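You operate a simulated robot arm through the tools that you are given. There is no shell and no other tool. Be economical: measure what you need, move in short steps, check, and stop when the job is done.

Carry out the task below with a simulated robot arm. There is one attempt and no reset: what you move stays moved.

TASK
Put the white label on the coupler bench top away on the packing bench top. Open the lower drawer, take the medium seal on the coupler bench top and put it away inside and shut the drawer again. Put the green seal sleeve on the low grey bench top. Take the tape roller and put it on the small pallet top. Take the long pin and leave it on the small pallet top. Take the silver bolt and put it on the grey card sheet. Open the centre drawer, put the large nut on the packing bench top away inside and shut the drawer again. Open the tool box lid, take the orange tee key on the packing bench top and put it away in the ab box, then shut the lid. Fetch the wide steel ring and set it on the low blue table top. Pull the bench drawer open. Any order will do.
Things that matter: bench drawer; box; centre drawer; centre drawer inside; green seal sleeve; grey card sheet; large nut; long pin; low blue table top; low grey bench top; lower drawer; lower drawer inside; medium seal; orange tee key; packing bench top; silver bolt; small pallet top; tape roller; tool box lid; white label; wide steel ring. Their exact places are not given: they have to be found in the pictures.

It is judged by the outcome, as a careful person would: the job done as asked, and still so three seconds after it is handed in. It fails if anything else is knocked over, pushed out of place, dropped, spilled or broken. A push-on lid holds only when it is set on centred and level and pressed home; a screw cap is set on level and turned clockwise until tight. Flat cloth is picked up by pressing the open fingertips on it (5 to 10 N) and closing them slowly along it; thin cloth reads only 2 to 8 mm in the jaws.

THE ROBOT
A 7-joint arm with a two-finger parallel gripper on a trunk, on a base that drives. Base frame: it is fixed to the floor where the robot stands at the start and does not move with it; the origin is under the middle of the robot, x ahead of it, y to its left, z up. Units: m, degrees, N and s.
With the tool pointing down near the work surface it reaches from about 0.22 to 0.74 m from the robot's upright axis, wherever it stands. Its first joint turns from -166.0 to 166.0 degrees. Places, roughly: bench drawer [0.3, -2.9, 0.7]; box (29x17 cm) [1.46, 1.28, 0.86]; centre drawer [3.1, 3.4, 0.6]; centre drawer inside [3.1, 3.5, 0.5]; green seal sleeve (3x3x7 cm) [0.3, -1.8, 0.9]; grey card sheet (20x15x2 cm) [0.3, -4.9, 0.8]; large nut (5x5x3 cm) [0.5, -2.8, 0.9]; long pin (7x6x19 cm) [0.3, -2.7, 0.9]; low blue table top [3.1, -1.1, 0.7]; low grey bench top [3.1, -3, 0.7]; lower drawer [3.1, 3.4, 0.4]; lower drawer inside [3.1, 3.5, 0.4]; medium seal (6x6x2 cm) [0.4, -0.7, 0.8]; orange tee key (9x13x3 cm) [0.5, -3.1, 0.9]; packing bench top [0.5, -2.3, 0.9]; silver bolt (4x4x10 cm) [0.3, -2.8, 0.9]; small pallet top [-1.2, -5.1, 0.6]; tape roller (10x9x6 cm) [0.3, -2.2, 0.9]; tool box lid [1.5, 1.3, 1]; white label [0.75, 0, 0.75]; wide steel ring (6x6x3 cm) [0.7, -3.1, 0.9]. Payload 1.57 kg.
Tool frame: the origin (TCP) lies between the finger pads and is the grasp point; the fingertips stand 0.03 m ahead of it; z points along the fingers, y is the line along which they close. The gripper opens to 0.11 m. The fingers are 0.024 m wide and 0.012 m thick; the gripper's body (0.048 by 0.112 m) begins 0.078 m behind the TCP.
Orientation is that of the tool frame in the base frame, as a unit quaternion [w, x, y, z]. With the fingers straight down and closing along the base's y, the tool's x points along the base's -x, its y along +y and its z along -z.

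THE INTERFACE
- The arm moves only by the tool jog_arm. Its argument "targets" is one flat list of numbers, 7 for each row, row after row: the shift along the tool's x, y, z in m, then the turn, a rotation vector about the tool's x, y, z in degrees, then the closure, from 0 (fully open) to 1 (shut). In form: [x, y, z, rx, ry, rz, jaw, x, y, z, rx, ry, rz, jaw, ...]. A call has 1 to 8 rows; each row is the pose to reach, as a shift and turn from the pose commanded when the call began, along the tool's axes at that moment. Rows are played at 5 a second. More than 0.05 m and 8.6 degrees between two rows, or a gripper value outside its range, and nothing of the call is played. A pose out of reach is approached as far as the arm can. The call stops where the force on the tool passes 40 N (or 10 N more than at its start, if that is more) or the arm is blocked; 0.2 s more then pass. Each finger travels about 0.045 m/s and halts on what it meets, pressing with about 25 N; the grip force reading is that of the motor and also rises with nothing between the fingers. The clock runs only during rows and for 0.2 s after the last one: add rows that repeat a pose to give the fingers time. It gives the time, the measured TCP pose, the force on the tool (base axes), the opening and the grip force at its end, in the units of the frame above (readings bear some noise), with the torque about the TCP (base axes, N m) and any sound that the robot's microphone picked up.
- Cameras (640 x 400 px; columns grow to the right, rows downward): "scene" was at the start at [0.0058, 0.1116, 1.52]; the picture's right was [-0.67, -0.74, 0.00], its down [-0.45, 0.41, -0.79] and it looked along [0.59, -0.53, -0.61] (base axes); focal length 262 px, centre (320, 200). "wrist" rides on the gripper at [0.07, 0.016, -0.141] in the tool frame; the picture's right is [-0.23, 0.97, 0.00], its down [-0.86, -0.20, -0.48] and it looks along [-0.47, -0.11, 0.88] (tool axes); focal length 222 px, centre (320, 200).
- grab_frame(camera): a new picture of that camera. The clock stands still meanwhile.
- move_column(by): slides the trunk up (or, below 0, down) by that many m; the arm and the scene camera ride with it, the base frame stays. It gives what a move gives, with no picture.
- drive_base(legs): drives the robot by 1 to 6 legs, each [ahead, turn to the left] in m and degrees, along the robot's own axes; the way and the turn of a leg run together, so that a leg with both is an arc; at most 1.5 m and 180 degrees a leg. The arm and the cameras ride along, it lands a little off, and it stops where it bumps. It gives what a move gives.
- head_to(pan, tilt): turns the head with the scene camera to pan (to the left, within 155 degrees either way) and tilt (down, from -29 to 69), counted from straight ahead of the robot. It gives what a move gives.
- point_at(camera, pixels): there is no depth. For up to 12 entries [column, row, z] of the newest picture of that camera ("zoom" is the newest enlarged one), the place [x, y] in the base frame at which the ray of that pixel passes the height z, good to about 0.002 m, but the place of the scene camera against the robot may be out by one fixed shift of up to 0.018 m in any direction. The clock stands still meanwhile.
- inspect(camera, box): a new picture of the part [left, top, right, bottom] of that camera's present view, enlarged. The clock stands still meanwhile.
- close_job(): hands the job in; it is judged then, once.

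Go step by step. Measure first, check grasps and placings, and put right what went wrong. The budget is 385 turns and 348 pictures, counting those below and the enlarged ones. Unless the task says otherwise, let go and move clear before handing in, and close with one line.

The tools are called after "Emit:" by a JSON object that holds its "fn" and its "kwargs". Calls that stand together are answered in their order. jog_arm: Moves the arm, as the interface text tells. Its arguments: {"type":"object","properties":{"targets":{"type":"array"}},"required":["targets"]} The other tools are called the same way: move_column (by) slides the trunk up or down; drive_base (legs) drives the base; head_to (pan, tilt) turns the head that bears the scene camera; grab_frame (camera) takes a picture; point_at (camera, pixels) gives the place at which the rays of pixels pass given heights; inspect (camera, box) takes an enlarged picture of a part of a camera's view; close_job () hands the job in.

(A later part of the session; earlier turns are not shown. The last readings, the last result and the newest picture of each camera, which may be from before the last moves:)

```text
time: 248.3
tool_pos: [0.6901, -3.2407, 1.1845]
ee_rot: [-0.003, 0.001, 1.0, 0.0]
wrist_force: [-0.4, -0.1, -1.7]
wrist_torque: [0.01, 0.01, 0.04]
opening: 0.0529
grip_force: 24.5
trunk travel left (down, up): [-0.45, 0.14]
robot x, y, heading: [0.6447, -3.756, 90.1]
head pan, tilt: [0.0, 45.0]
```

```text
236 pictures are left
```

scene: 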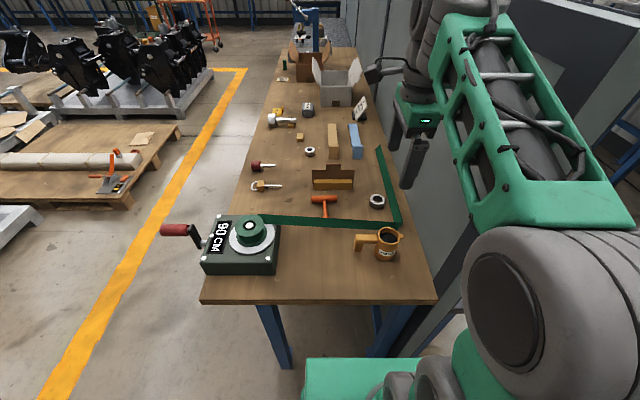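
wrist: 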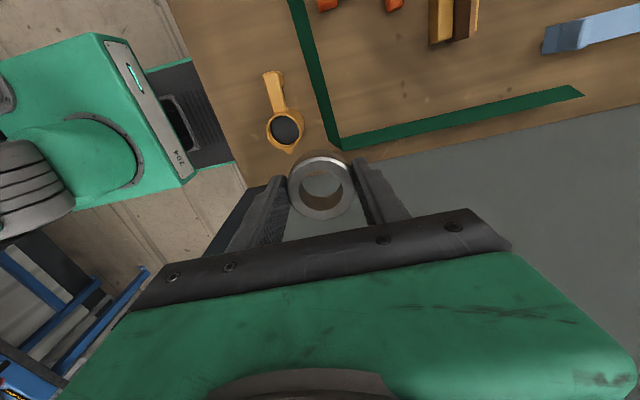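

Ring held. Drive around the partition's end toward the low tables.

Emit:
{"fn": "drive_base", "kwargs": {"legs": [[-0.3, 0], [0, -90], [1.4, 0], [0, 90]]}}

Emit:
{"fn": "head_to", "kwargs": {"pan": 0, "tilt": 25}}

Emit:
{"fn": "grab_frame", "kwargs": {"camera": "scene"}}

Emit:
{"fn": "head_to", "kwargs": {"pan": -50, "tilt": 30}}

Emit:
{"fn": "grab_frame", "kwargs": {"camera": "scene"}}

```text
time: 264.6
tool_pos: [2.0969, -3.503, 1.1832]
ee_rot: [-0.002, -0.008, 1.0, 0.001]
wrist_force: [0.8, 0.4, -1.1]
wrist_torque: [-0.01, 0.03, 0.03]
opening: 0.0524
grip_force: 25.0
trunk travel left (down, up): [-0.45, 0.14]
robot x, y, heading: [2.0653, -4.0203, 90.9]
head pan, tilt: [0.0, 45.0]
```

```text
time: 265.4
tool_pos: [2.0975, -3.5034, 1.1821]
ee_rot: [-0.003, -0.008, 1.0, -0.001]
wrist_force: [0.4, 0.6, -2.0]
wrist_torque: [0.0, 0.03, 0.0]
opening: 0.0524
grip_force: 24.6
trunk travel left (down, up): [-0.45, 0.14]
robot x, y, heading: [2.0655, -4.0166, 90.9]
head pan, tilt: [0.0, 25.0]
```

```text
235 pictures are left
```

scene: 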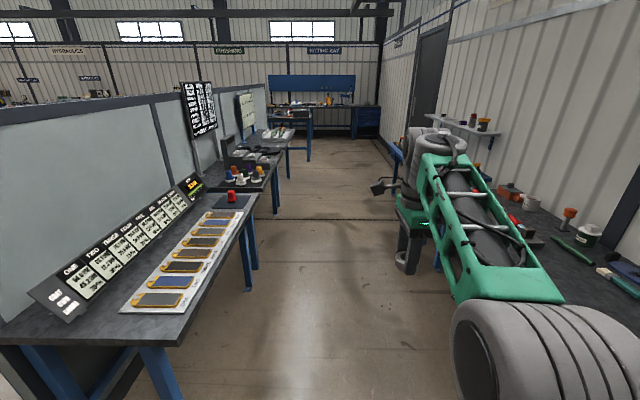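

```text
time: 266.6
tool_pos: [2.0971, -3.5025, 1.1833]
ee_rot: [-0.003, -0.007, 1.0, 0.0]
wrist_force: [0.3, 0.7, -1.9]
wrist_torque: [-0.02, 0.0, -0.02]
opening: 0.0519
grip_force: 25.1
trunk travel left (down, up): [-0.45, 0.14]
robot x, y, heading: [2.0682, -4.02, 90.9]
head pan, tilt: [-50.0, 30.0]
```

```text
234 pictures are left
```

scene: 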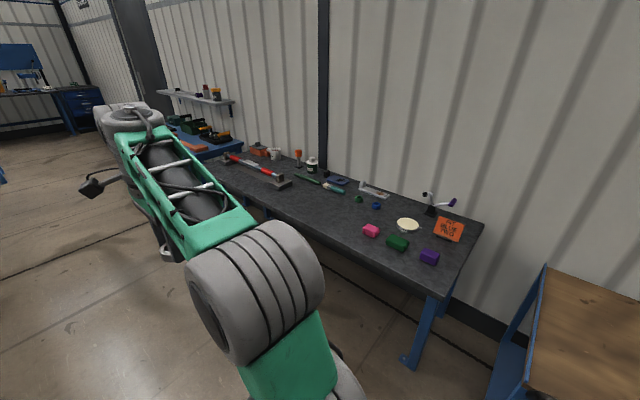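

Corridor is clear up to the blue table. Drive on and turn to face it.

Emit:
{"fn": "drive_base", "kwargs": {"legs": [[1.5, -1], [1.42, 0], [0, -90]]}}

Emit:
{"fn": "head_to", "kwargs": {"pan": 5, "tilt": 40}}

Emit:
{"fn": "grab_frame", "kwargs": {"camera": "scene"}}

Emit:
{"fn": "grab_frame", "kwargs": {"camera": "wrist"}}

```text
time: 284.4
tool_pos: [2.6714, -1.1639, 1.1843]
ee_rot: [-0.003, 0.718, 0.696, 0.001]
wrist_force: [0.4, 0.4, -1.2]
wrist_torque: [0.01, 0.02, 0.0]
opening: 0.052
grip_force: 25.4
trunk travel left (down, up): [-0.45, 0.14]
robot x, y, heading: [2.1571, -1.1055, -1.8]
head pan, tilt: [-50.0, 30.0]
```

```text
time: 285.6
tool_pos: [2.6714, -1.1644, 1.1839]
ee_rot: [-0.001, 0.718, 0.696, 0.002]
wrist_force: [0.0, 0.2, -1.8]
wrist_torque: [-0.02, 0.0, 0.03]
opening: 0.0522
grip_force: 25.1
trunk travel left (down, up): [-0.45, 0.14]
robot x, y, heading: [2.157, -1.1087, -1.7]
head pan, tilt: [5.0, 40.0]
```

```text
233 pictures are left
```

scene: 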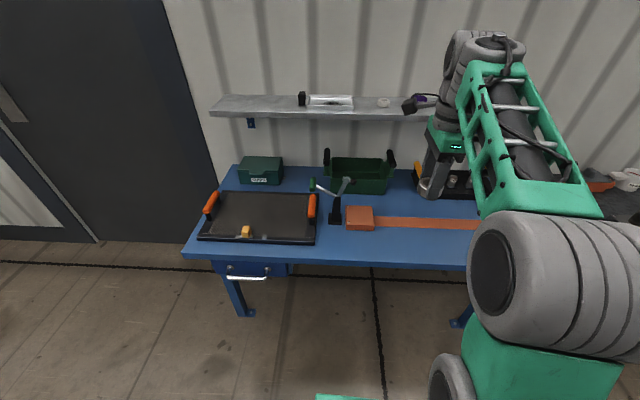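

```text
232 pictures are left
```

wrist: 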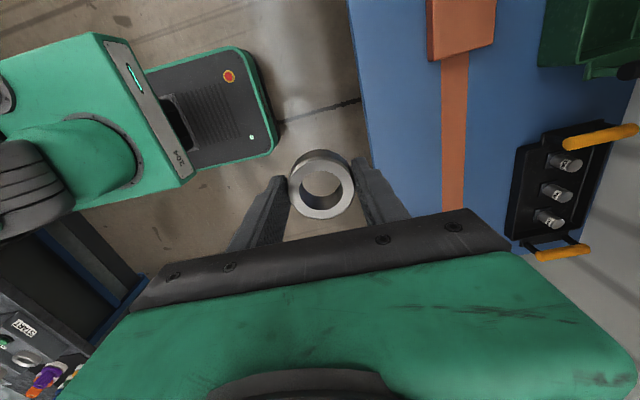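

Emit:
{"fn": "point_at", "kwargs": {"camera": "wrist", "pixels": [[360, 100, 0.7], [445, 130, 0.7], [468, 130, 0.7], [400, 130, 0.7], [390, 180, 0.7], [500, 130, 0.7], [520, 150, 0.7]]}}

Emit:
{"fn": "point_at", "kwargs": {"camera": "scene", "pixels": [[380, 245, 0.7], [380, 245, 0.75], [240, 262, 0.7], [187, 255, 0.7]]}}

Emit:
{"fn": "move_column", "kwargs": {"by": -0.2}}

Emit:
{"fn": "grab_frame", "kwargs": {"camera": "wrist"}}

```text
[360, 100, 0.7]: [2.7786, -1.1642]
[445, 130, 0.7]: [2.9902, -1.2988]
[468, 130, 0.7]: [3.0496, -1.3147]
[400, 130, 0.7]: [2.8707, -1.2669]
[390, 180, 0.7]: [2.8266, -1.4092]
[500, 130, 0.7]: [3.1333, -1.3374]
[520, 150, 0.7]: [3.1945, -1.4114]
```

```text
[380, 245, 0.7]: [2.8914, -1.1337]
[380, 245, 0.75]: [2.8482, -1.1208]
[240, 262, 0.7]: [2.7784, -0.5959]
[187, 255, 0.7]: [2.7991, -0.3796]
```

```text
time: 287.8
tool_pos: [2.6711, -1.1635, 0.9848]
ee_rot: [-0.001, 0.718, 0.696, 0.001]
wrist_force: [-0.2, 0.4, -0.7]
wrist_torque: [-0.02, 0.01, -0.01]
opening: 0.0524
grip_force: 25.1
trunk travel left (down, up): [-0.25, 0.34]
robot x, y, heading: [2.1604, -1.1057, -1.7]
head pan, tilt: [5.0, 40.0]
```

```text
231 pictures are left
```

wrist: 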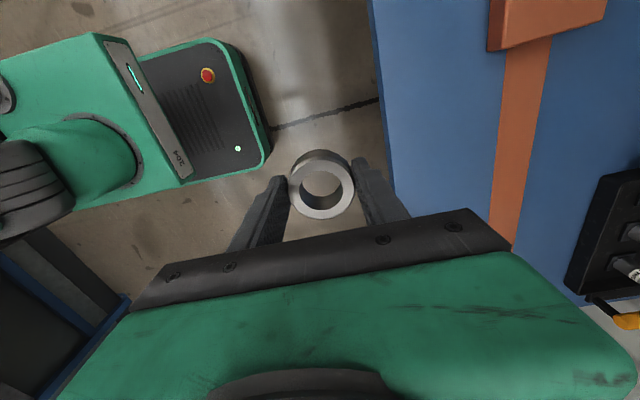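

Emit:
{"fn": "drive_base", "kwargs": {"legs": [[0.15, 1.7]]}}

Emit:
{"fn": "jog_arm", "kwargs": {"targets": [0, 0.03, 0.02, 0, 0, 0, 1, 0, 0.06, 0.05, 0, 0, 0, 1, 0, 0.06, 0.1, 0, 0, 0, 1, 0, 0.06, 0.15, 0, 0, 0, 1]}}

Emit:
{"fn": "grab_frame", "kwargs": {"camera": "wrist"}}

Emit:
{"fn": "grab_frame", "kwargs": {"camera": "scene"}}

```text
time: 289.2
tool_pos: [2.8209, -1.1509, 0.984]
ee_rot: [-0.001, 0.707, 0.707, 0.001]
wrist_force: [-0.2, -0.1, -1.5]
wrist_torque: [0.02, 0.0, -0.02]
opening: 0.0521
grip_force: 24.8
trunk travel left (down, up): [-0.25, 0.34]
robot x, y, heading: [2.3022, -1.1084, 0.0]
head pan, tilt: [5.0, 40.0]
```

```text
time: 290.2
tool_pos: [2.8851, -1.1509, 0.8373]
ee_rot: [0.001, 0.708, 0.706, 0.004]
wrist_force: [-0.5, 0.1, -0.6]
wrist_torque: [0.02, -0.01, 0.01]
opening: 0.0521
grip_force: 24.8
trunk travel left (down, up): [-0.25, 0.34]
robot x, y, heading: [2.3048, -1.105, -0.3]
head pan, tilt: [5.0, 40.0]
```

```text
230 pictures are left
```

wrist: 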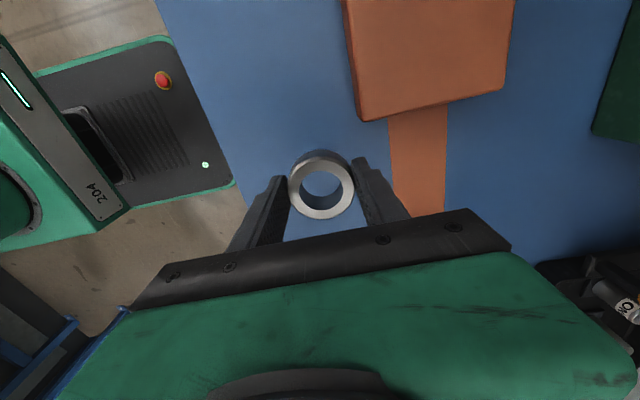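

```text
229 pictures are left
```

scene: 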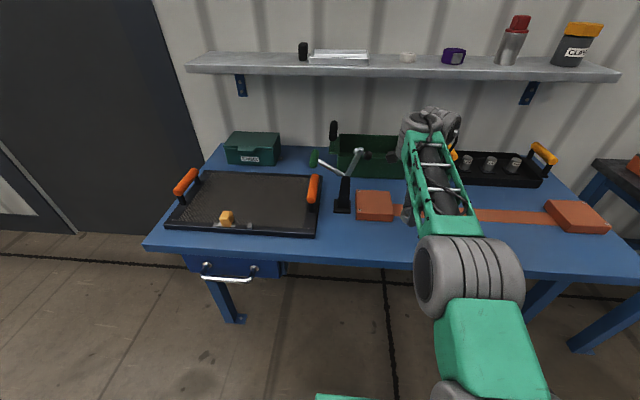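

Emit:
{"fn": "jog_arm", "kwargs": {"targets": [0, -0.02, 0.03, 0, 0, 0, 1, 0, -0.02, 0.05, 0, 0, 0, 1, 0, -0.02, 0.06, 0, 0, 0, 1, 0, -0.02, 0.07, 0, 0, 0, 1, 0, -0.02, 0.075, 0, 0, 0, 1, 0, -0.02, 0.08, 0, 0, 0, 1, 0, -0.02, 0.085, 0, 0, 0, 1, 0, -0.02, 0.09, 0, 0, 0, 1]}}

Emit:
{"fn": "grab_frame", "kwargs": {"camera": "wrist"}}

```text
time: 291.3
tool_pos: [2.8647, -1.1516, 0.7697]
ee_rot: [0.001, 0.708, 0.706, 0.007]
wrist_force: [-6.9, -1.0, 13.0]
wrist_torque: [-0.15, 0.69, -0.11]
opening: 0.0519
grip_force: 25.1
out of reach, approached as far as the arm can: row 5
trunk travel left (down, up): [-0.25, 0.34]
robot x, y, heading: [2.3052, -1.1072, 0.2]
head pan, tilt: [5.0, 40.0]
stopped in row 5: the force on the tool passed its limit (the readings are from after the stop); the commanded pose is now the measured one
```

```text
228 pictures are left
```

wrist: 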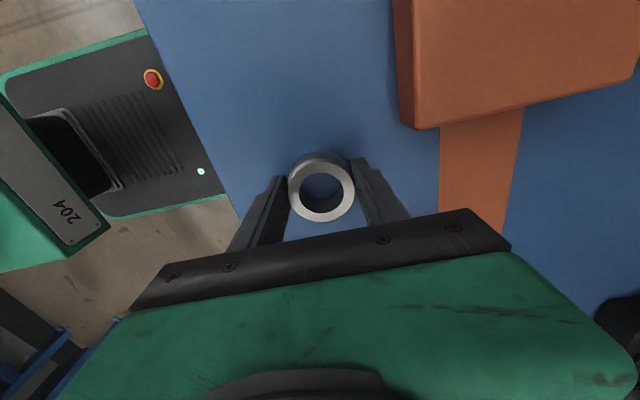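

Emit:
{"fn": "jog_arm", "kwargs": {"targets": [0, 0, -0.001, 0, 0, 0, 0.5, 0, 0, -0.001, 0, 0, 0, 0.4, 0, 0, -0.001, 0, 0, 0, 0.3, 0, 0, -0.02, 0, 0, 0, 0.3, 0, 0, -0.06, 0, 0, 0, 0.3, 0, 0, -0.1, 0, 0, 0, 0.2, 0, -0.02, -0.14, 0, 0, 0, 0, 0, -0.05, -0.18, 0, 0, 0, 0]}}

Emit:
{"fn": "grab_frame", "kwargs": {"camera": "wrist"}}

```text
time: 293.1
tool_pos: [2.8133, -1.1553, 0.944]
ee_rot: [0.0, 0.708, 0.706, 0.005]
wrist_force: [0.1, 0.1, -1.5]
wrist_torque: [-0.01, -0.01, 0.0]
opening: 0.1101
grip_force: 0.1
trunk travel left (down, up): [-0.25, 0.34]
robot x, y, heading: [2.3035, -1.1104, -0.3]
head pan, tilt: [5.0, 40.0]
```

```text
227 pictures are left
```

wrist: 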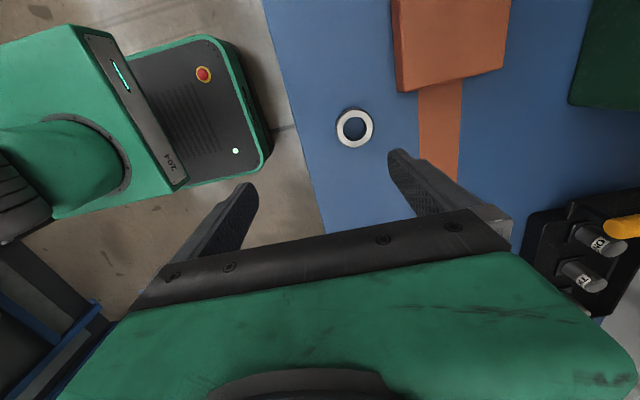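

Ring placed on the blue table. Now go look at the drawer cabinet to the north: back off, turn, look.

Emit:
{"fn": "move_column", "kwargs": {"by": 0.2}}

Emit:
{"fn": "drive_base", "kwargs": {"legs": [[-0.25, 0], [0, 90], [1.0, 0]]}}

Emit:
{"fn": "head_to", "kwargs": {"pan": 0, "tilt": 22}}

Emit:
{"fn": "grab_frame", "kwargs": {"camera": "scene"}}

Emit:
{"fn": "head_to", "kwargs": {"pan": 45, "tilt": 30}}

Emit:
{"fn": "grab_frame", "kwargs": {"camera": "scene"}}

```text
time: 295.3
tool_pos: [2.8133, -1.155, 1.1455]
ee_rot: [0.0, 0.707, 0.707, 0.004]
wrist_force: [-0.6, -0.3, -0.6]
wrist_torque: [-0.01, -0.01, -0.01]
opening: 0.11
grip_force: 0.0
trunk travel left (down, up): [-0.45, 0.14]
robot x, y, heading: [2.3087, -1.1087, -0.1]
head pan, tilt: [5.0, 40.0]
```

```text
time: 305.8
tool_pos: [2.1195, 0.4234, 1.1449]
ee_rot: [-0.003, 0.009, 1.0, 0.004]
wrist_force: [0.0, -0.7, -0.5]
wrist_torque: [-0.01, 0.01, 0.01]
opening: 0.1101
grip_force: 0.1
trunk travel left (down, up): [-0.45, 0.14]
robot x, y, heading: [2.0686, -0.084, 88.9]
head pan, tilt: [5.0, 40.0]
```

```text
time: 306.6
tool_pos: [2.1209, 0.424, 1.1458]
ee_rot: [-0.004, 0.009, 1.0, 0.004]
wrist_force: [0.1, -0.2, -0.2]
wrist_torque: [-0.03, 0.02, 0.03]
opening: 0.1104
grip_force: 0.0
trunk travel left (down, up): [-0.45, 0.14]
robot x, y, heading: [2.0668, -0.0828, 89.2]
head pan, tilt: [0.0, 22.0]
```

```text
226 pictures are left
```

scene: 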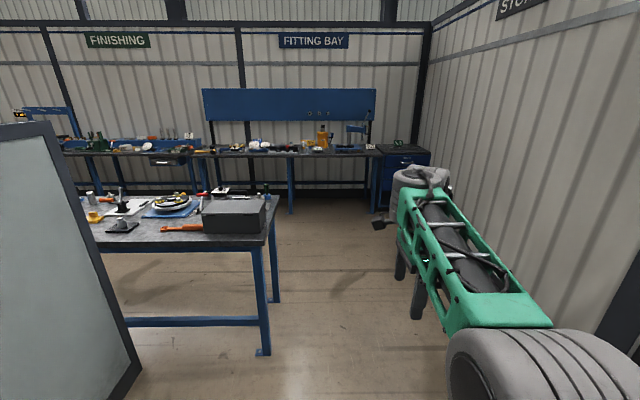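

```text
time: 307.7
tool_pos: [2.1196, 0.4229, 1.1451]
ee_rot: [-0.004, 0.009, 1.0, 0.005]
wrist_force: [0.2, 0.2, 0.8]
wrist_torque: [-0.04, 0.02, 0.02]
opening: 0.11
grip_force: 0.0
trunk travel left (down, up): [-0.45, 0.14]
robot x, y, heading: [2.0688, -0.0805, 89.0]
head pan, tilt: [45.0, 30.0]
```

```text
225 pictures are left
```

scene: 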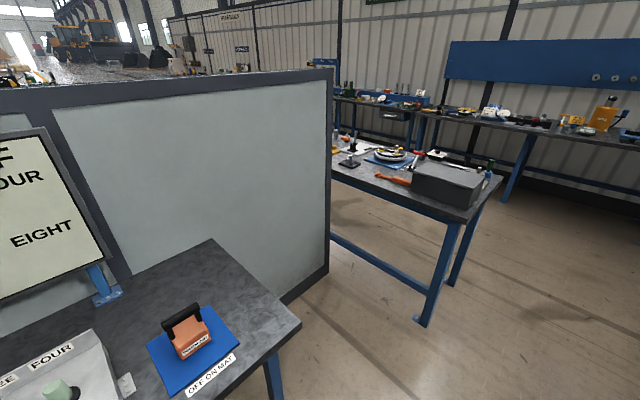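

The grey tool box sits on the bench end; the blue cabinet is at far right. Drive to the cabinet.

Emit:
{"fn": "drive_base", "kwargs": {"legs": [[0, -20], [1.4, 0], [1.2, 0], [0, 21]]}}

Emit:
{"fn": "head_to", "kwargs": {"pan": 0, "tilt": 40}}

Emit:
{"fn": "grab_frame", "kwargs": {"camera": "scene"}}

Emit:
{"fn": "grab_frame", "kwargs": {"camera": "wrist"}}

```text
time: 322.6
tool_pos: [2.9923, 2.8653, 1.1449]
ee_rot: [-0.004, -0.018, 1.0, 0.004]
wrist_force: [-0.1, -0.2, 0.7]
wrist_torque: [-0.01, -0.04, 0.01]
opening: 0.11
grip_force: 0.1
trunk travel left (down, up): [-0.45, 0.14]
robot x, y, heading: [2.9699, 2.3599, 92.0]
head pan, tilt: [45.0, 30.0]
```

```text
time: 323.7
tool_pos: [2.9923, 2.8654, 1.1456]
ee_rot: [-0.003, -0.018, 1.0, 0.003]
wrist_force: [0.4, 0.3, -0.3]
wrist_torque: [0.02, 0.04, 0.0]
opening: 0.1098
grip_force: 0.0
trunk travel left (down, up): [-0.45, 0.14]
robot x, y, heading: [2.9677, 2.3577, 92.1]
head pan, tilt: [0.0, 40.0]
```

```text
224 pictures are left
```

scene: 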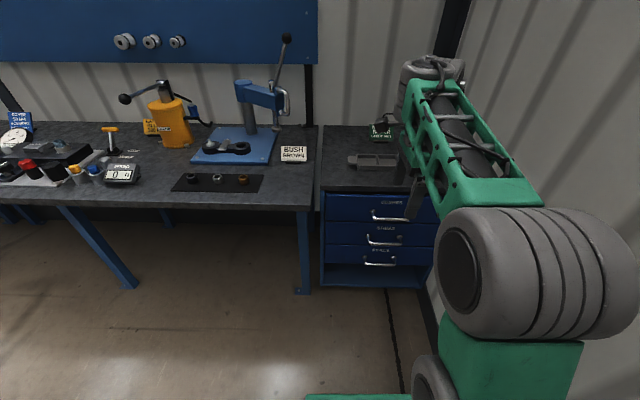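

```text
223 pictures are left
```

wrist: 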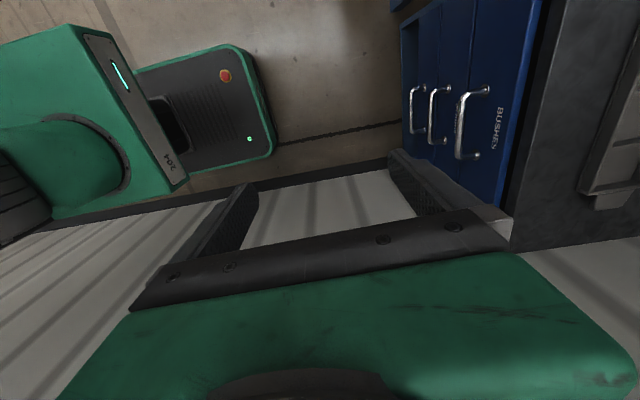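

Emit:
{"fn": "inspect", "kwargs": {"camera": "scene", "box": [300, 170, 460, 300]}}

Emit:
{"fn": "point_at", "kwargs": {"camera": "scene", "pixels": [[320, 190, 0.8], [320, 190, 0.75], [325, 280, 0.3], [440, 190, 0.8], [391, 214, 0.68], [384, 238, 0.57], [381, 262, 0.46]]}}

```text
3.08 times, centred on (380, 235) of scene
```

zoom: 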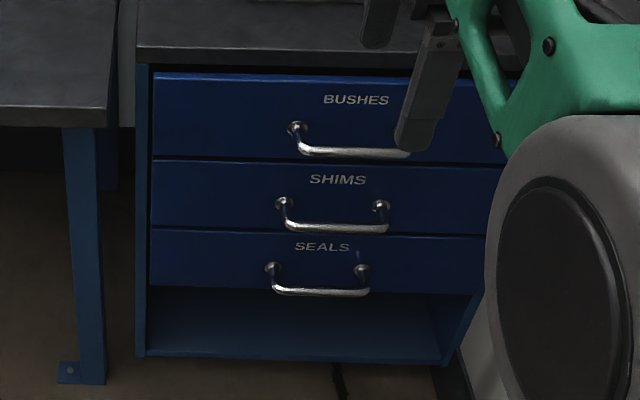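

```text
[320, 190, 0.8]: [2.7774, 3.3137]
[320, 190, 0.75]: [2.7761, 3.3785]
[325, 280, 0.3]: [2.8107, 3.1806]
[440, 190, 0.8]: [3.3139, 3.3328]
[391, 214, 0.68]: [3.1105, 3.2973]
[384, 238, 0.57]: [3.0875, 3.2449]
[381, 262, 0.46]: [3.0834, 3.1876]
```

Three drawers: BUSHES, SHIMS (centre), SEALS (lower). I'll turn the gripper horizontal (pointing to the cabinet, closing vertically) to grip the handle bars.

Emit:
{"fn": "jog_arm", "kwargs": {"targets": [0, 0.01, 0, -8.5, 0, 0, 0.3, 0, 0.02, 0, -17, 0, 0, 0.3, 0, 0.03, 0, -25.5, 0, 0, 0.3, 0, 0.04, 0, -34, 0, 0, 0.3, 0, 0.05, 0, -42.5, 0, 0, 0.3, 0, 0.06, 0, -51, 0, 0, 0.3, 0, 0.07, 0, -59.5, 0, 0, 0.3, 0, 0.08, 0, -68, 0, 0, 0.3]}}

Emit:
{"fn": "jog_arm", "kwargs": {"targets": [0, 0, 0, -8, 0, 0, 0.3, 0, 0, 0, -16, 0, 0, 0.3, 0, 0, 0, -22, 0, 0, 0.3]}}

Emit:
{"fn": "move_column", "kwargs": {"by": -0.44}}

Emit:
{"fn": "grab_frame", "kwargs": {"camera": "wrist"}}

Emit:
{"fn": "grab_frame", "kwargs": {"camera": "scene"}}

```text
time: 325.2
tool_pos: [2.9729, 2.9689, 1.0744]
ee_rot: [-0.03, -0.027, 0.921, 0.388]
wrist_force: [-0.3, -0.5, 0.5]
wrist_torque: [0.04, 0.01, -0.01]
opening: 0.0771
grip_force: 0.0
out of reach, approached as far as the arm can: row 3, 4, 5
trunk travel left (down, up): [-0.45, 0.14]
robot x, y, heading: [2.9691, 2.3563, 91.9]
head pan, tilt: [0.0, 40.0]
stopped in row 7: the arm was blocked; the commanded pose is now the measured one
```

```text
time: 325.9
tool_pos: [2.9637, 2.967, 0.9691]
ee_rot: [-0.049, -0.02, 0.902, 0.429]
wrist_force: [0.1, -0.1, 0.1]
wrist_torque: [-0.02, 0.0, 0.01]
opening: 0.0767
grip_force: 0.1
trunk travel left (down, up): [-0.45, 0.14]
robot x, y, heading: [2.9667, 2.3543, 92.0]
head pan, tilt: [0.0, 40.0]
stopped in row 3: the arm was blocked; the commanded pose is now the measured one
```

```text
refused: -0.44 is not a number from -0.4 to 0.4
```

```text
221 pictures are left
```

wrist: 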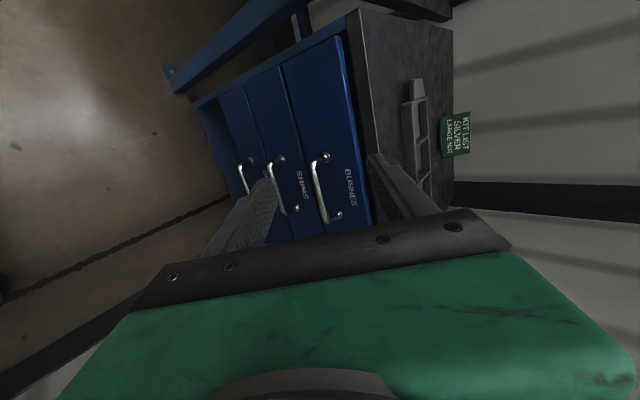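

```text
220 pictures are left
```

scene: 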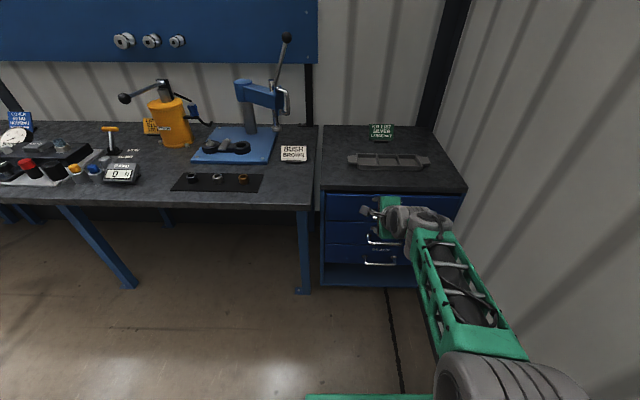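

The wrist needs to be farther out for a horizontal pose. Back the base up and extend while pitching.

Emit:
{"fn": "drive_base", "kwargs": {"legs": [[-0.3, -2]]}}

Emit:
{"fn": "jog_arm", "kwargs": {"targets": [0, 0.04, 0.02, 0, 0, 0, 0.3, 0, 0.08, 0.04, 0, 0, 0, 0.3, 0, 0.12, 0.06, 0, 0, 0, 0.3, 0, 0.16, 0.08, 0, 0, 0, 0.3]}}

Emit:
{"fn": "jog_arm", "kwargs": {"targets": [0, 0, 0, -8, 0, 0, 0.3, 0, 0.0, 0, -16, 0, 0, 0.3, 0, 0, 0, -24, 0, 0, 0.3, 0, 0, 0, -32, 0, 0, 0.3, 0, 0, 0, -39, 0, 0, 0.3]}}

Emit:
{"fn": "grab_frame", "kwargs": {"camera": "scene"}}

```text
time: 327.9
tool_pos: [2.9899, 2.6649, 0.9736]
ee_rot: [-0.041, -0.005, 0.902, 0.431]
wrist_force: [-0.7, -0.5, -0.2]
wrist_torque: [0.01, 0.0, 0.07]
opening: 0.0769
grip_force: 0.1
trunk travel left (down, up): [-0.45, 0.14]
robot x, y, heading: [2.9727, 2.0531, 90.2]
head pan, tilt: [0.0, 40.0]
```

```text
time: 328.9
tool_pos: [2.9899, 2.8292, 1.0511]
ee_rot: [-0.041, -0.004, 0.902, 0.43]
wrist_force: [-0.2, -0.2, 0.3]
wrist_torque: [-0.01, -0.02, 0.01]
opening: 0.0772
grip_force: 0.0
trunk travel left (down, up): [-0.45, 0.14]
robot x, y, heading: [2.9713, 2.0557, 90.1]
head pan, tilt: [0.0, 40.0]
```

```text
time: 330.1
tool_pos: [2.9895, 2.8273, 1.048]
ee_rot: [-0.041, 0.008, 0.706, 0.707]
wrist_force: [-0.7, 0.1, 0.2]
wrist_torque: [0.0, 0.02, 0.04]
opening: 0.0767
grip_force: 0.1
trunk travel left (down, up): [-0.45, 0.14]
robot x, y, heading: [2.974, 2.0529, 90.3]
head pan, tilt: [0.0, 40.0]
```

```text
219 pictures are left
```

scene: 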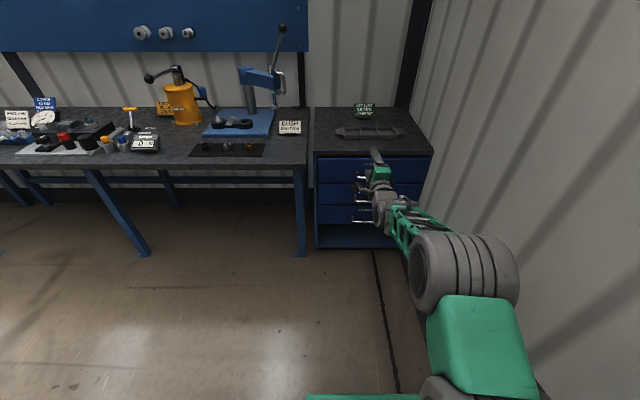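

Horizontal now. Straighten the small roll/yaw and lower the trunk.

Emit:
{"fn": "jog_arm", "kwargs": {"targets": [0, 0, 0, 0, -2.7, -4, 0.3]}}

Emit:
{"fn": "move_column", "kwargs": {"by": -0.4}}

Emit:
{"fn": "grab_frame", "kwargs": {"camera": "wrist"}}

Emit:
{"fn": "grab_frame", "kwargs": {"camera": "scene"}}

```text
time: 330.5
tool_pos: [2.9889, 2.8279, 1.0478]
ee_rot: [0.001, 0.002, 0.706, 0.708]
wrist_force: [0.5, -0.7, -0.3]
wrist_torque: [0.0, -0.01, 0.01]
opening: 0.0768
grip_force: 0.1
trunk travel left (down, up): [-0.45, 0.14]
robot x, y, heading: [2.9721, 2.056, 90.2]
head pan, tilt: [0.0, 40.0]
```

```text
time: 334.3
tool_pos: [2.9882, 2.8269, 0.6478]
ee_rot: [0.001, 0.002, 0.707, 0.707]
wrist_force: [-0.5, -0.4, 0.6]
wrist_torque: [-0.01, -0.05, 0.01]
opening: 0.077
grip_force: 0.1
trunk travel left (down, up): [-0.05, 0.54]
robot x, y, heading: [2.9746, 2.0601, 89.9]
head pan, tilt: [0.0, 40.0]
```

```text
218 pictures are left
```

wrist: 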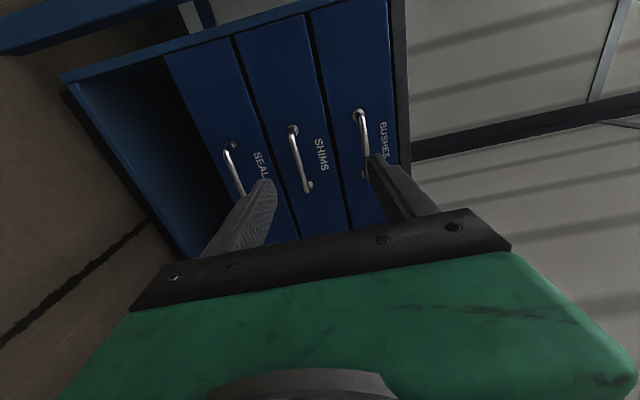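

```text
217 pictures are left
```

scene: 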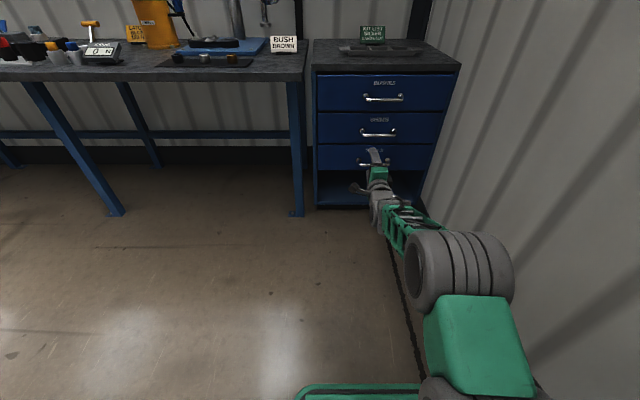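

Emit:
{"fn": "point_at", "kwargs": {"camera": "scene", "pixels": [[384, 98, 0.7], [384, 98, 0.66], [378, 134, 0.58], [378, 134, 0.54], [376, 163, 0.48], [376, 163, 0.44], [376, 163, 0.4], [312, 66, 0.8]]}}

Emit:
{"fn": "point_at", "kwargs": {"camera": "wrist", "pixels": [[298, 160, 0.58], [298, 160, 0.56], [298, 160, 0.54], [232, 168, 0.46], [232, 168, 0.44], [232, 168, 0.42]]}}

Emit:
{"fn": "inspect", "kwargs": {"camera": "wrist", "box": [180, 80, 420, 230]}}

```text
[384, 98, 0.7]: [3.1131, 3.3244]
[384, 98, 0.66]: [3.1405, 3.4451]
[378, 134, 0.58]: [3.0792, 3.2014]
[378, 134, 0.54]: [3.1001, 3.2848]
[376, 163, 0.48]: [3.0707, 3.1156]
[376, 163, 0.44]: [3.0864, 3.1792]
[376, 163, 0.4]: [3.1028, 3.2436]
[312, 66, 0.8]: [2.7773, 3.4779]
```

```text
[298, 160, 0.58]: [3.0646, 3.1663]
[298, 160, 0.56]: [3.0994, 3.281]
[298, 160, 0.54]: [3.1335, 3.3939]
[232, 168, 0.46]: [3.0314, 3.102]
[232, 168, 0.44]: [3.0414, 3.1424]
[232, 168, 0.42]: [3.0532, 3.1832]
```

```text
2.67 times, centred on (300, 155) of wrist
```

zoom: 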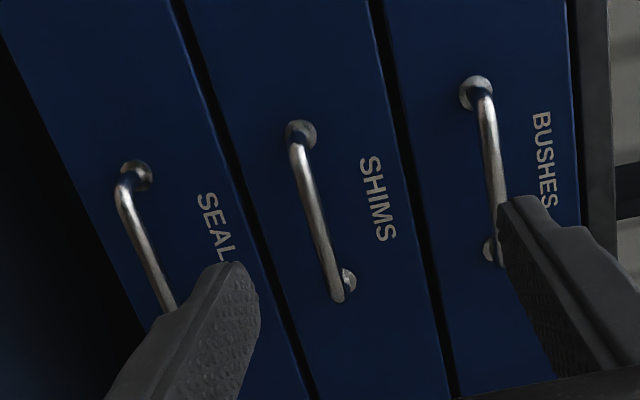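

Handle estimates: centre ≈(3.095,3.265,0.56), lower ≈(3.09,3.265,0.385). Move down toward the lower handle height.

Emit:
{"fn": "move_column", "kwargs": {"by": -0.05}}

Emit:
{"fn": "jog_arm", "kwargs": {"targets": [-0.02, -0.03, 0, 0, 0, 0, 0.4, -0.04, -0.07, 0, 0, 0, 0, 0.4, -0.06, -0.11, 0, 0, 0, 0, 0.4, -0.08, -0.15, 0, 0, 0, 0, 0.4, -0.095, -0.19, 0, 0, 0, 0, 0.4, -0.095, -0.215, 0, 0, 0, 0, 0.4]}}

Emit:
{"fn": "grab_frame", "kwargs": {"camera": "wrist"}}

Emit:
{"fn": "grab_frame", "kwargs": {"camera": "scene"}}

```text
time: 335.3
tool_pos: [2.9891, 2.8282, 0.5975]
ee_rot: [0.001, 0.001, 0.707, 0.707]
wrist_force: [-0.9, 0.1, 0.1]
wrist_torque: [0.01, -0.01, 0.0]
opening: 0.077
grip_force: 0.1
trunk travel left (down, up): [0.0, 0.59]
robot x, y, heading: [2.9727, 2.0529, 90.3]
head pan, tilt: [0.0, 40.0]
```

```text
time: 336.7
tool_pos: [3.0848, 2.8277, 0.3818]
ee_rot: [0.001, 0.002, 0.706, 0.708]
wrist_force: [0.4, 0.0, 0.3]
wrist_torque: [0.0, 0.01, 0.0]
opening: 0.0659
grip_force: 0.1
trunk travel left (down, up): [0.0, 0.59]
robot x, y, heading: [2.9734, 2.0538, 90.1]
head pan, tilt: [0.0, 40.0]
```

```text
215 pictures are left
```

wrist: 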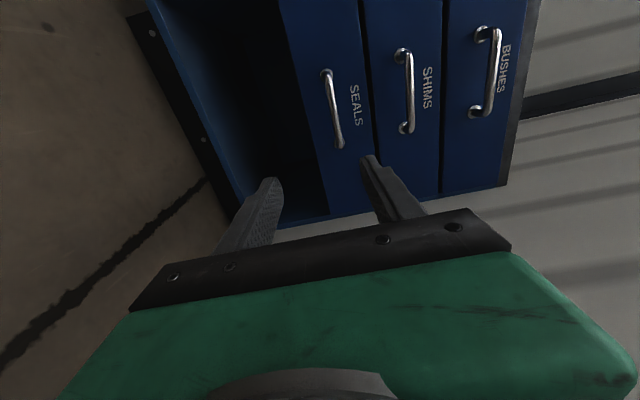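

```text
214 pictures are left
```

scene: 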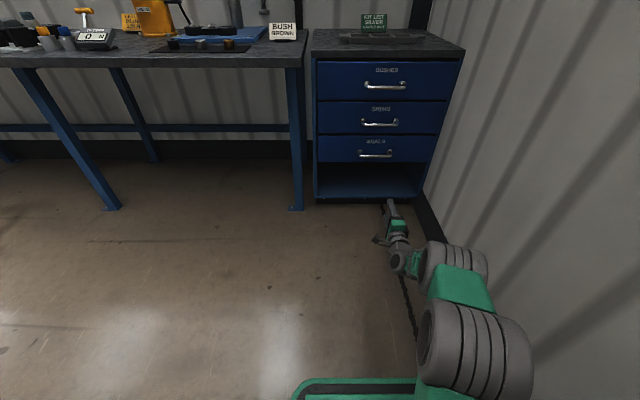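

Handle bar is about 0.034 m above and 0.44 m ahead of the TCP. Raise, drive forward 0.33.

Emit:
{"fn": "jog_arm", "kwargs": {"targets": [0.004, 0.034, 0, 0, 0, 0, 0.4]}}

Emit:
{"fn": "drive_base", "kwargs": {"legs": [[0.33, 0]]}}

Emit:
{"fn": "grab_frame", "kwargs": {"camera": "wrist"}}

Emit:
{"fn": "inspect", "kwargs": {"camera": "scene", "box": [300, 80, 480, 260]}}

```text
time: 337.1
tool_pos: [3.0795, 2.828, 0.4154]
ee_rot: [0.0, 0.001, 0.708, 0.707]
wrist_force: [-0.2, 0.7, 0.0]
wrist_torque: [0.07, -0.01, 0.01]
opening: 0.0661
grip_force: 0.1
trunk travel left (down, up): [0.0, 0.59]
robot x, y, heading: [2.9711, 2.0533, 90.2]
head pan, tilt: [0.0, 40.0]
```

```text
time: 339.2
tool_pos: [3.0822, 3.158, 0.4166]
ee_rot: [0.002, 0.002, 0.707, 0.707]
wrist_force: [-0.9, -0.4, 0.1]
wrist_torque: [0.03, -0.02, -0.02]
opening: 0.066
grip_force: 0.0
trunk travel left (down, up): [0.0, 0.59]
robot x, y, heading: [2.9721, 2.3864, 90.1]
head pan, tilt: [0.0, 40.0]
```

```text
213 pictures are left
```

wrist: 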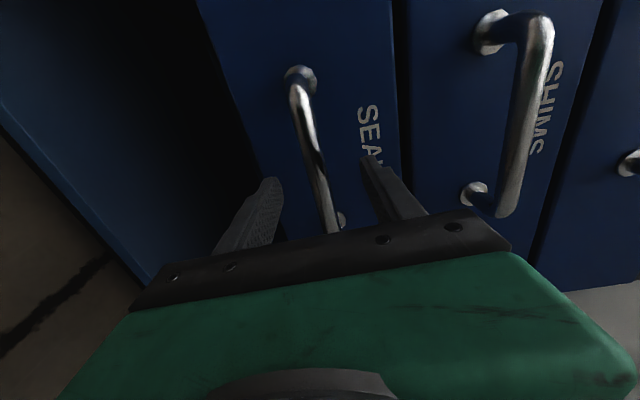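

```text
2.22 times, centred on (390, 170) of scene
```

zoom: 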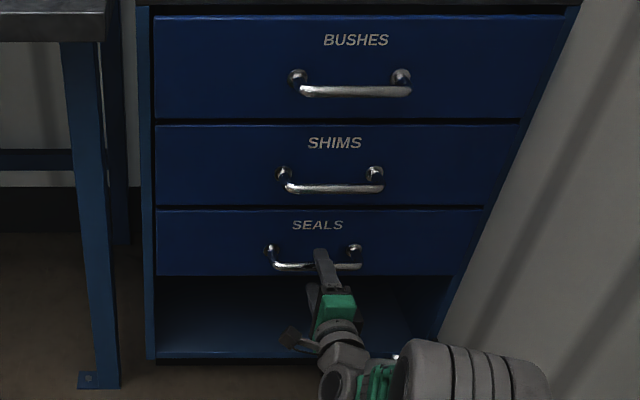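

Emit:
{"fn": "jog_arm", "kwargs": {"targets": [0, -0.008, 0.03, 0, 0, 0, 0.4, 0, -0.008, 0.06, 0, 0, 0, 0.4, 0, -0.008, 0.08, 0, 0, 0, 0.4]}}

Emit:
{"fn": "grab_frame", "kwargs": {"camera": "wrist"}}

Emit:
{"fn": "inspect", "kwargs": {"camera": "scene", "box": [350, 130, 450, 220]}}

```text
time: 339.9
tool_pos: [3.0822, 3.212, 0.4057]
ee_rot: [0.001, 0.004, 0.707, 0.707]
wrist_force: [-4.0, -33.8, 12.0]
wrist_torque: [0.0, 0.19, 0.49]
opening: 0.0607
grip_force: 0.1
trunk travel left (down, up): [0.0, 0.59]
robot x, y, heading: [2.9728, 2.3823, 90.0]
head pan, tilt: [0.0, 40.0]
stopped in row 3: the force on the tool passed its limit (the readings are from after the stop); the commanded pose is now the measured one
```

```text
211 pictures are left
```

wrist: 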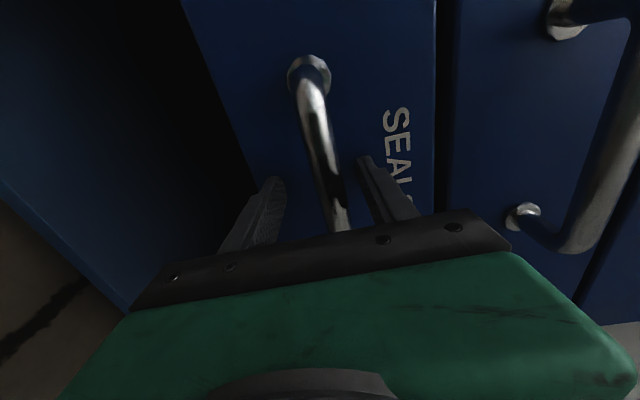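

```text
4.44 times, centred on (400, 175) of scene
```

zoom: 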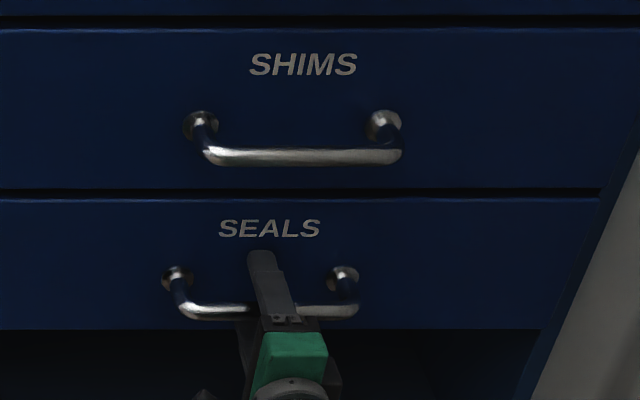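

Tips reached the drawer face; bar is between the fingers. Back 4 mm, centre, close.

Emit:
{"fn": "jog_arm", "kwargs": {"targets": [0, 0.005, -0.006, 0, 0, 0, 0.4, 0, 0.01, -0.006, 0, 0, 0, 0.6, 0, 0.01, -0.006, 0, 0, 0, 0.8, 0, 0.01, -0.006, 0, 0, 0, 1, 0, 0.01, -0.006, 0, 0, 0, 1, 0, 0.01, -0.006, 0, 0, 0, 1]}}

Emit:
{"fn": "inspect", "kwargs": {"camera": "scene", "box": [350, 130, 450, 220]}}

```text
time: 341.3
tool_pos: [3.0823, 3.2077, 0.4151]
ee_rot: [0.003, 0.004, 0.708, 0.706]
wrist_force: [0.0, 0.3, 1.1]
wrist_torque: [-0.03, -0.18, -0.08]
opening: 0.0178
grip_force: 31.0
trunk travel left (down, up): [0.0, 0.59]
robot x, y, heading: [2.9716, 2.3856, 90.0]
head pan, tilt: [0.0, 40.0]
```

```text
4.44 times, centred on (400, 175) of scene
```

zoom: 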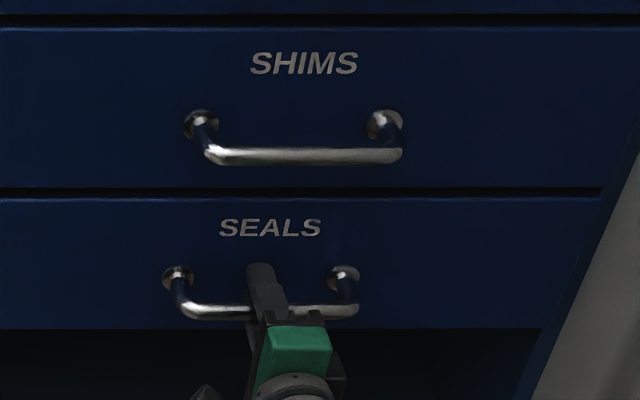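

Bar gripped (18 mm). Pull by driving back 0.25 m.

Emit:
{"fn": "drive_base", "kwargs": {"legs": [[-0.25, 0]]}}

Emit:
{"fn": "grab_frame", "kwargs": {"camera": "scene"}}

Emit:
{"fn": "grab_frame", "kwargs": {"camera": "wrist"}}

```text
time: 343.1
tool_pos: [3.0824, 2.9611, 0.4148]
ee_rot: [0.003, 0.004, 0.708, 0.706]
wrist_force: [3.5, -0.9, 2.0]
wrist_torque: [0.01, -0.21, -0.03]
opening: 0.0179
grip_force: 32.6
trunk travel left (down, up): [0.0, 0.59]
robot x, y, heading: [2.9701, 2.137, 89.8]
head pan, tilt: [0.0, 40.0]
```

```text
208 pictures are left
```

scene: 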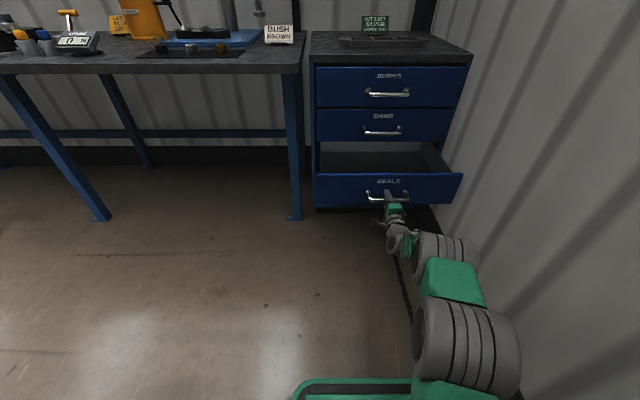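

```text
207 pictures are left
```

wrist: 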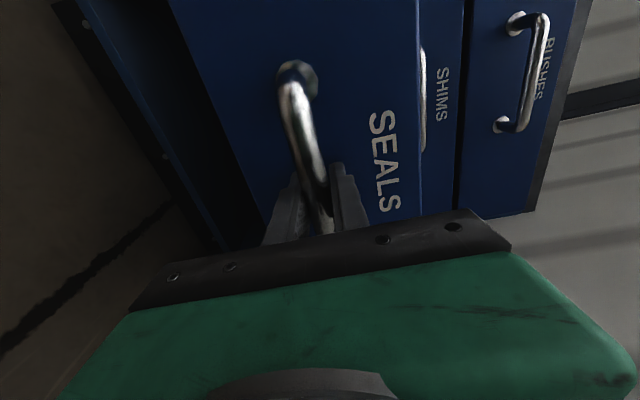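

Drawer is open ~0.25 m. Release, back away, and restore the tool to pointing down.

Emit:
{"fn": "jog_arm", "kwargs": {"targets": [0, 0, 0, 0, 0, 0, 0.8, 0, 0, 0, 0, 0, 0, 0.5, 0, 0, 0, 0, 0, 0, 0.4, 0, 0, -0.03, 0, 0, 0, 0.4, 0, 0, -0.07, 0, 0, 0, 0.4]}}

Emit:
{"fn": "drive_base", "kwargs": {"legs": [[-0.3, 0]]}}

Emit:
{"fn": "move_column", "kwargs": {"by": 0.4}}

Emit:
{"fn": "grab_frame", "kwargs": {"camera": "scene"}}

```text
time: 344.3
tool_pos: [3.0811, 2.8927, 0.4132]
ee_rot: [0.002, 0.003, 0.708, 0.706]
wrist_force: [1.0, 0.7, 0.2]
wrist_torque: [0.02, 0.01, -0.03]
opening: 0.0657
grip_force: 0.1
trunk travel left (down, up): [0.0, 0.59]
robot x, y, heading: [2.9728, 2.1361, 89.7]
head pan, tilt: [0.0, 40.0]
```

```text
time: 346.4
tool_pos: [3.083, 2.5881, 0.4148]
ee_rot: [0.005, 0.006, 0.708, 0.706]
wrist_force: [-1.0, -0.8, 0.3]
wrist_torque: [0.01, -0.01, -0.04]
opening: 0.0662
grip_force: 0.0
trunk travel left (down, up): [0.0, 0.59]
robot x, y, heading: [2.969, 1.8328, 89.8]
head pan, tilt: [0.0, 40.0]
```

```text
time: 350.2
tool_pos: [3.0836, 2.5883, 0.8151]
ee_rot: [0.004, 0.006, 0.708, 0.706]
wrist_force: [0.2, 0.3, -0.8]
wrist_torque: [-0.02, -0.04, -0.01]
opening: 0.066
grip_force: 0.1
trunk travel left (down, up): [-0.4, 0.19]
robot x, y, heading: [2.9754, 1.8388, 89.7]
head pan, tilt: [0.0, 40.0]
```

```text
206 pictures are left
```

scene: 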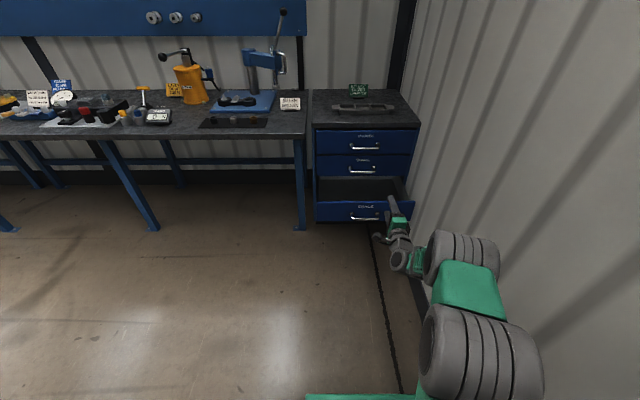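

Emit:
{"fn": "jog_arm", "kwargs": {"targets": [0.01, 0.045, 0, 0, 0, 0, 0.3, 0.02, 0.09, 0, 0, 0, 0, 0.3, 0.04, 0.135, 0, 0, 0, 0, 0.3, 0.06, 0.18, 0, 0, 0, 0, 0.3, 0.08, 0.22, 0, 0, 0, 0, 0.3, 0.1, 0.26, 0, 0, 0, 0, 0.3]}}

Emit:
{"fn": "drive_base", "kwargs": {"legs": [[0, 130], [0.5, 0], [0, -40]]}}

Emit:
{"fn": "head_to", "kwargs": {"pan": 5, "tilt": 35}}

Emit:
{"fn": "grab_frame", "kwargs": {"camera": "scene"}}

```text
time: 351.6
tool_pos: [2.9836, 2.5927, 1.0746]
ee_rot: [0.004, 0.005, 0.709, 0.706]
wrist_force: [-0.4, 0.3, -0.1]
wrist_torque: [0.01, 0.02, -0.04]
opening: 0.0773
grip_force: 0.1
trunk travel left (down, up): [-0.4, 0.19]
robot x, y, heading: [2.9711, 1.8392, 89.4]
head pan, tilt: [0.0, 40.0]
```

```text
time: 361.7
tool_pos: [1.8238, 1.5649, 1.0738]
ee_rot: [-0.49, -0.489, 0.512, 0.51]
wrist_force: [-0.2, 0.6, -0.6]
wrist_torque: [0.0, 0.0, -0.01]
opening: 0.077
grip_force: 0.0
trunk travel left (down, up): [-0.4, 0.19]
robot x, y, heading: [2.5837, 1.5262, 177.6]
head pan, tilt: [0.0, 40.0]
```

```text
time: 362.4
tool_pos: [1.8248, 1.5645, 1.0742]
ee_rot: [-0.49, -0.489, 0.511, 0.51]
wrist_force: [-0.5, 0.2, 0.2]
wrist_torque: [0.0, 0.0, -0.03]
opening: 0.077
grip_force: 0.0
trunk travel left (down, up): [-0.4, 0.19]
robot x, y, heading: [2.5798, 1.529, 177.8]
head pan, tilt: [5.0, 35.0]
```

```text
205 pictures are left
```

scene: 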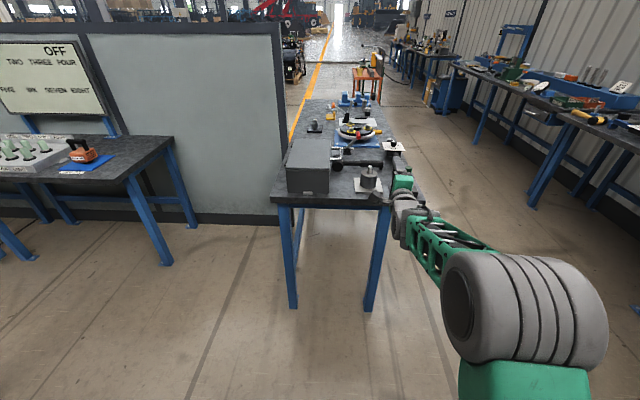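

Emit:
{"fn": "inspect", "kwargs": {"camera": "scene", "box": [260, 100, 420, 220]}}

Emit:
{"fn": "point_at", "kwargs": {"camera": "scene", "pixels": [[287, 168, 0.95], [330, 170, 0.95], [290, 192, 0.8], [327, 195, 0.8], [272, 200, 0.8], [380, 205, 0.8], [290, 140, 0.95], [330, 141, 0.95]]}}

```text
3.33 times, centred on (340, 160) of scene
```

zoom: 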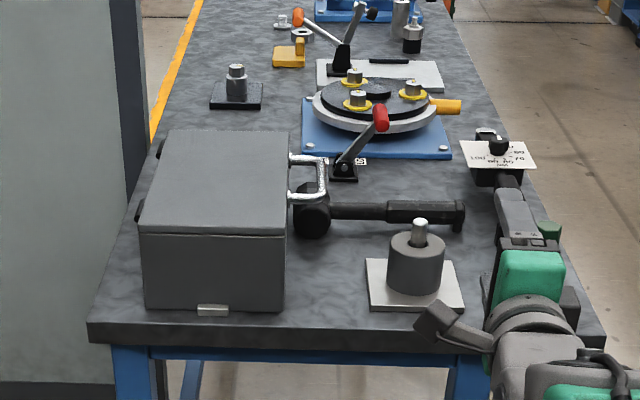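

```text
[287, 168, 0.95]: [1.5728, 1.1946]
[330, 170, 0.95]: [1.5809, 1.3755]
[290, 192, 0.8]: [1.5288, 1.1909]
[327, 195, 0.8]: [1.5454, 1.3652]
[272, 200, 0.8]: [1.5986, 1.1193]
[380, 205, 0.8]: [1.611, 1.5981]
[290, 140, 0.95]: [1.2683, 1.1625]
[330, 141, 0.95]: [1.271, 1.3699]
```

The box (x 1.27–1.57, y 1.19–1.37) has hinges on its south side and a handle on its north side; I'll come from the north, reversing into position.

Emit:
{"fn": "drive_base", "kwargs": {"legs": [[0, 148], [-1.38, 0], [0, -56]]}}

Emit:
{"fn": "head_to", "kwargs": {"pan": 0, "tilt": 40}}

Emit:
{"fn": "grab_frame", "kwargs": {"camera": "scene"}}

Emit:
{"fn": "grab_frame", "kwargs": {"camera": "wrist"}}

```text
time: 377.9
tool_pos: [1.4433, 1.5276, 1.0748]
ee_rot: [0.707, 0.707, 0.012, 0.013]
wrist_force: [-0.1, 0.4, 0.5]
wrist_torque: [0.01, -0.01, 0.02]
opening: 0.077
grip_force: 0.1
trunk travel left (down, up): [-0.4, 0.19]
robot x, y, heading: [1.4232, 2.2828, -87.6]
head pan, tilt: [5.0, 35.0]
```

```text
time: 378.6
tool_pos: [1.4439, 1.5269, 1.0748]
ee_rot: [0.706, 0.708, 0.011, 0.013]
wrist_force: [0.0, -0.1, 0.0]
wrist_torque: [0.01, -0.01, 0.01]
opening: 0.0767
grip_force: 0.1
trunk travel left (down, up): [-0.4, 0.19]
robot x, y, heading: [1.4184, 2.2838, -87.6]
head pan, tilt: [0.0, 40.0]
```

```text
203 pictures are left
```

scene: 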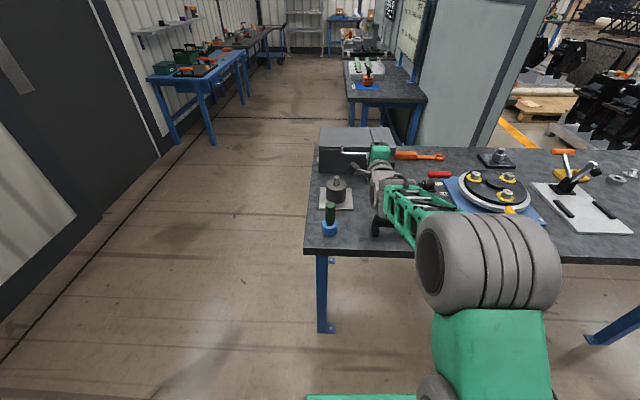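

```text
202 pictures are left
```

wrist: 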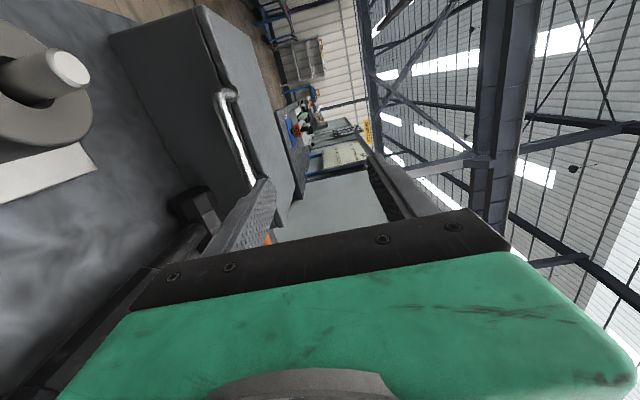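

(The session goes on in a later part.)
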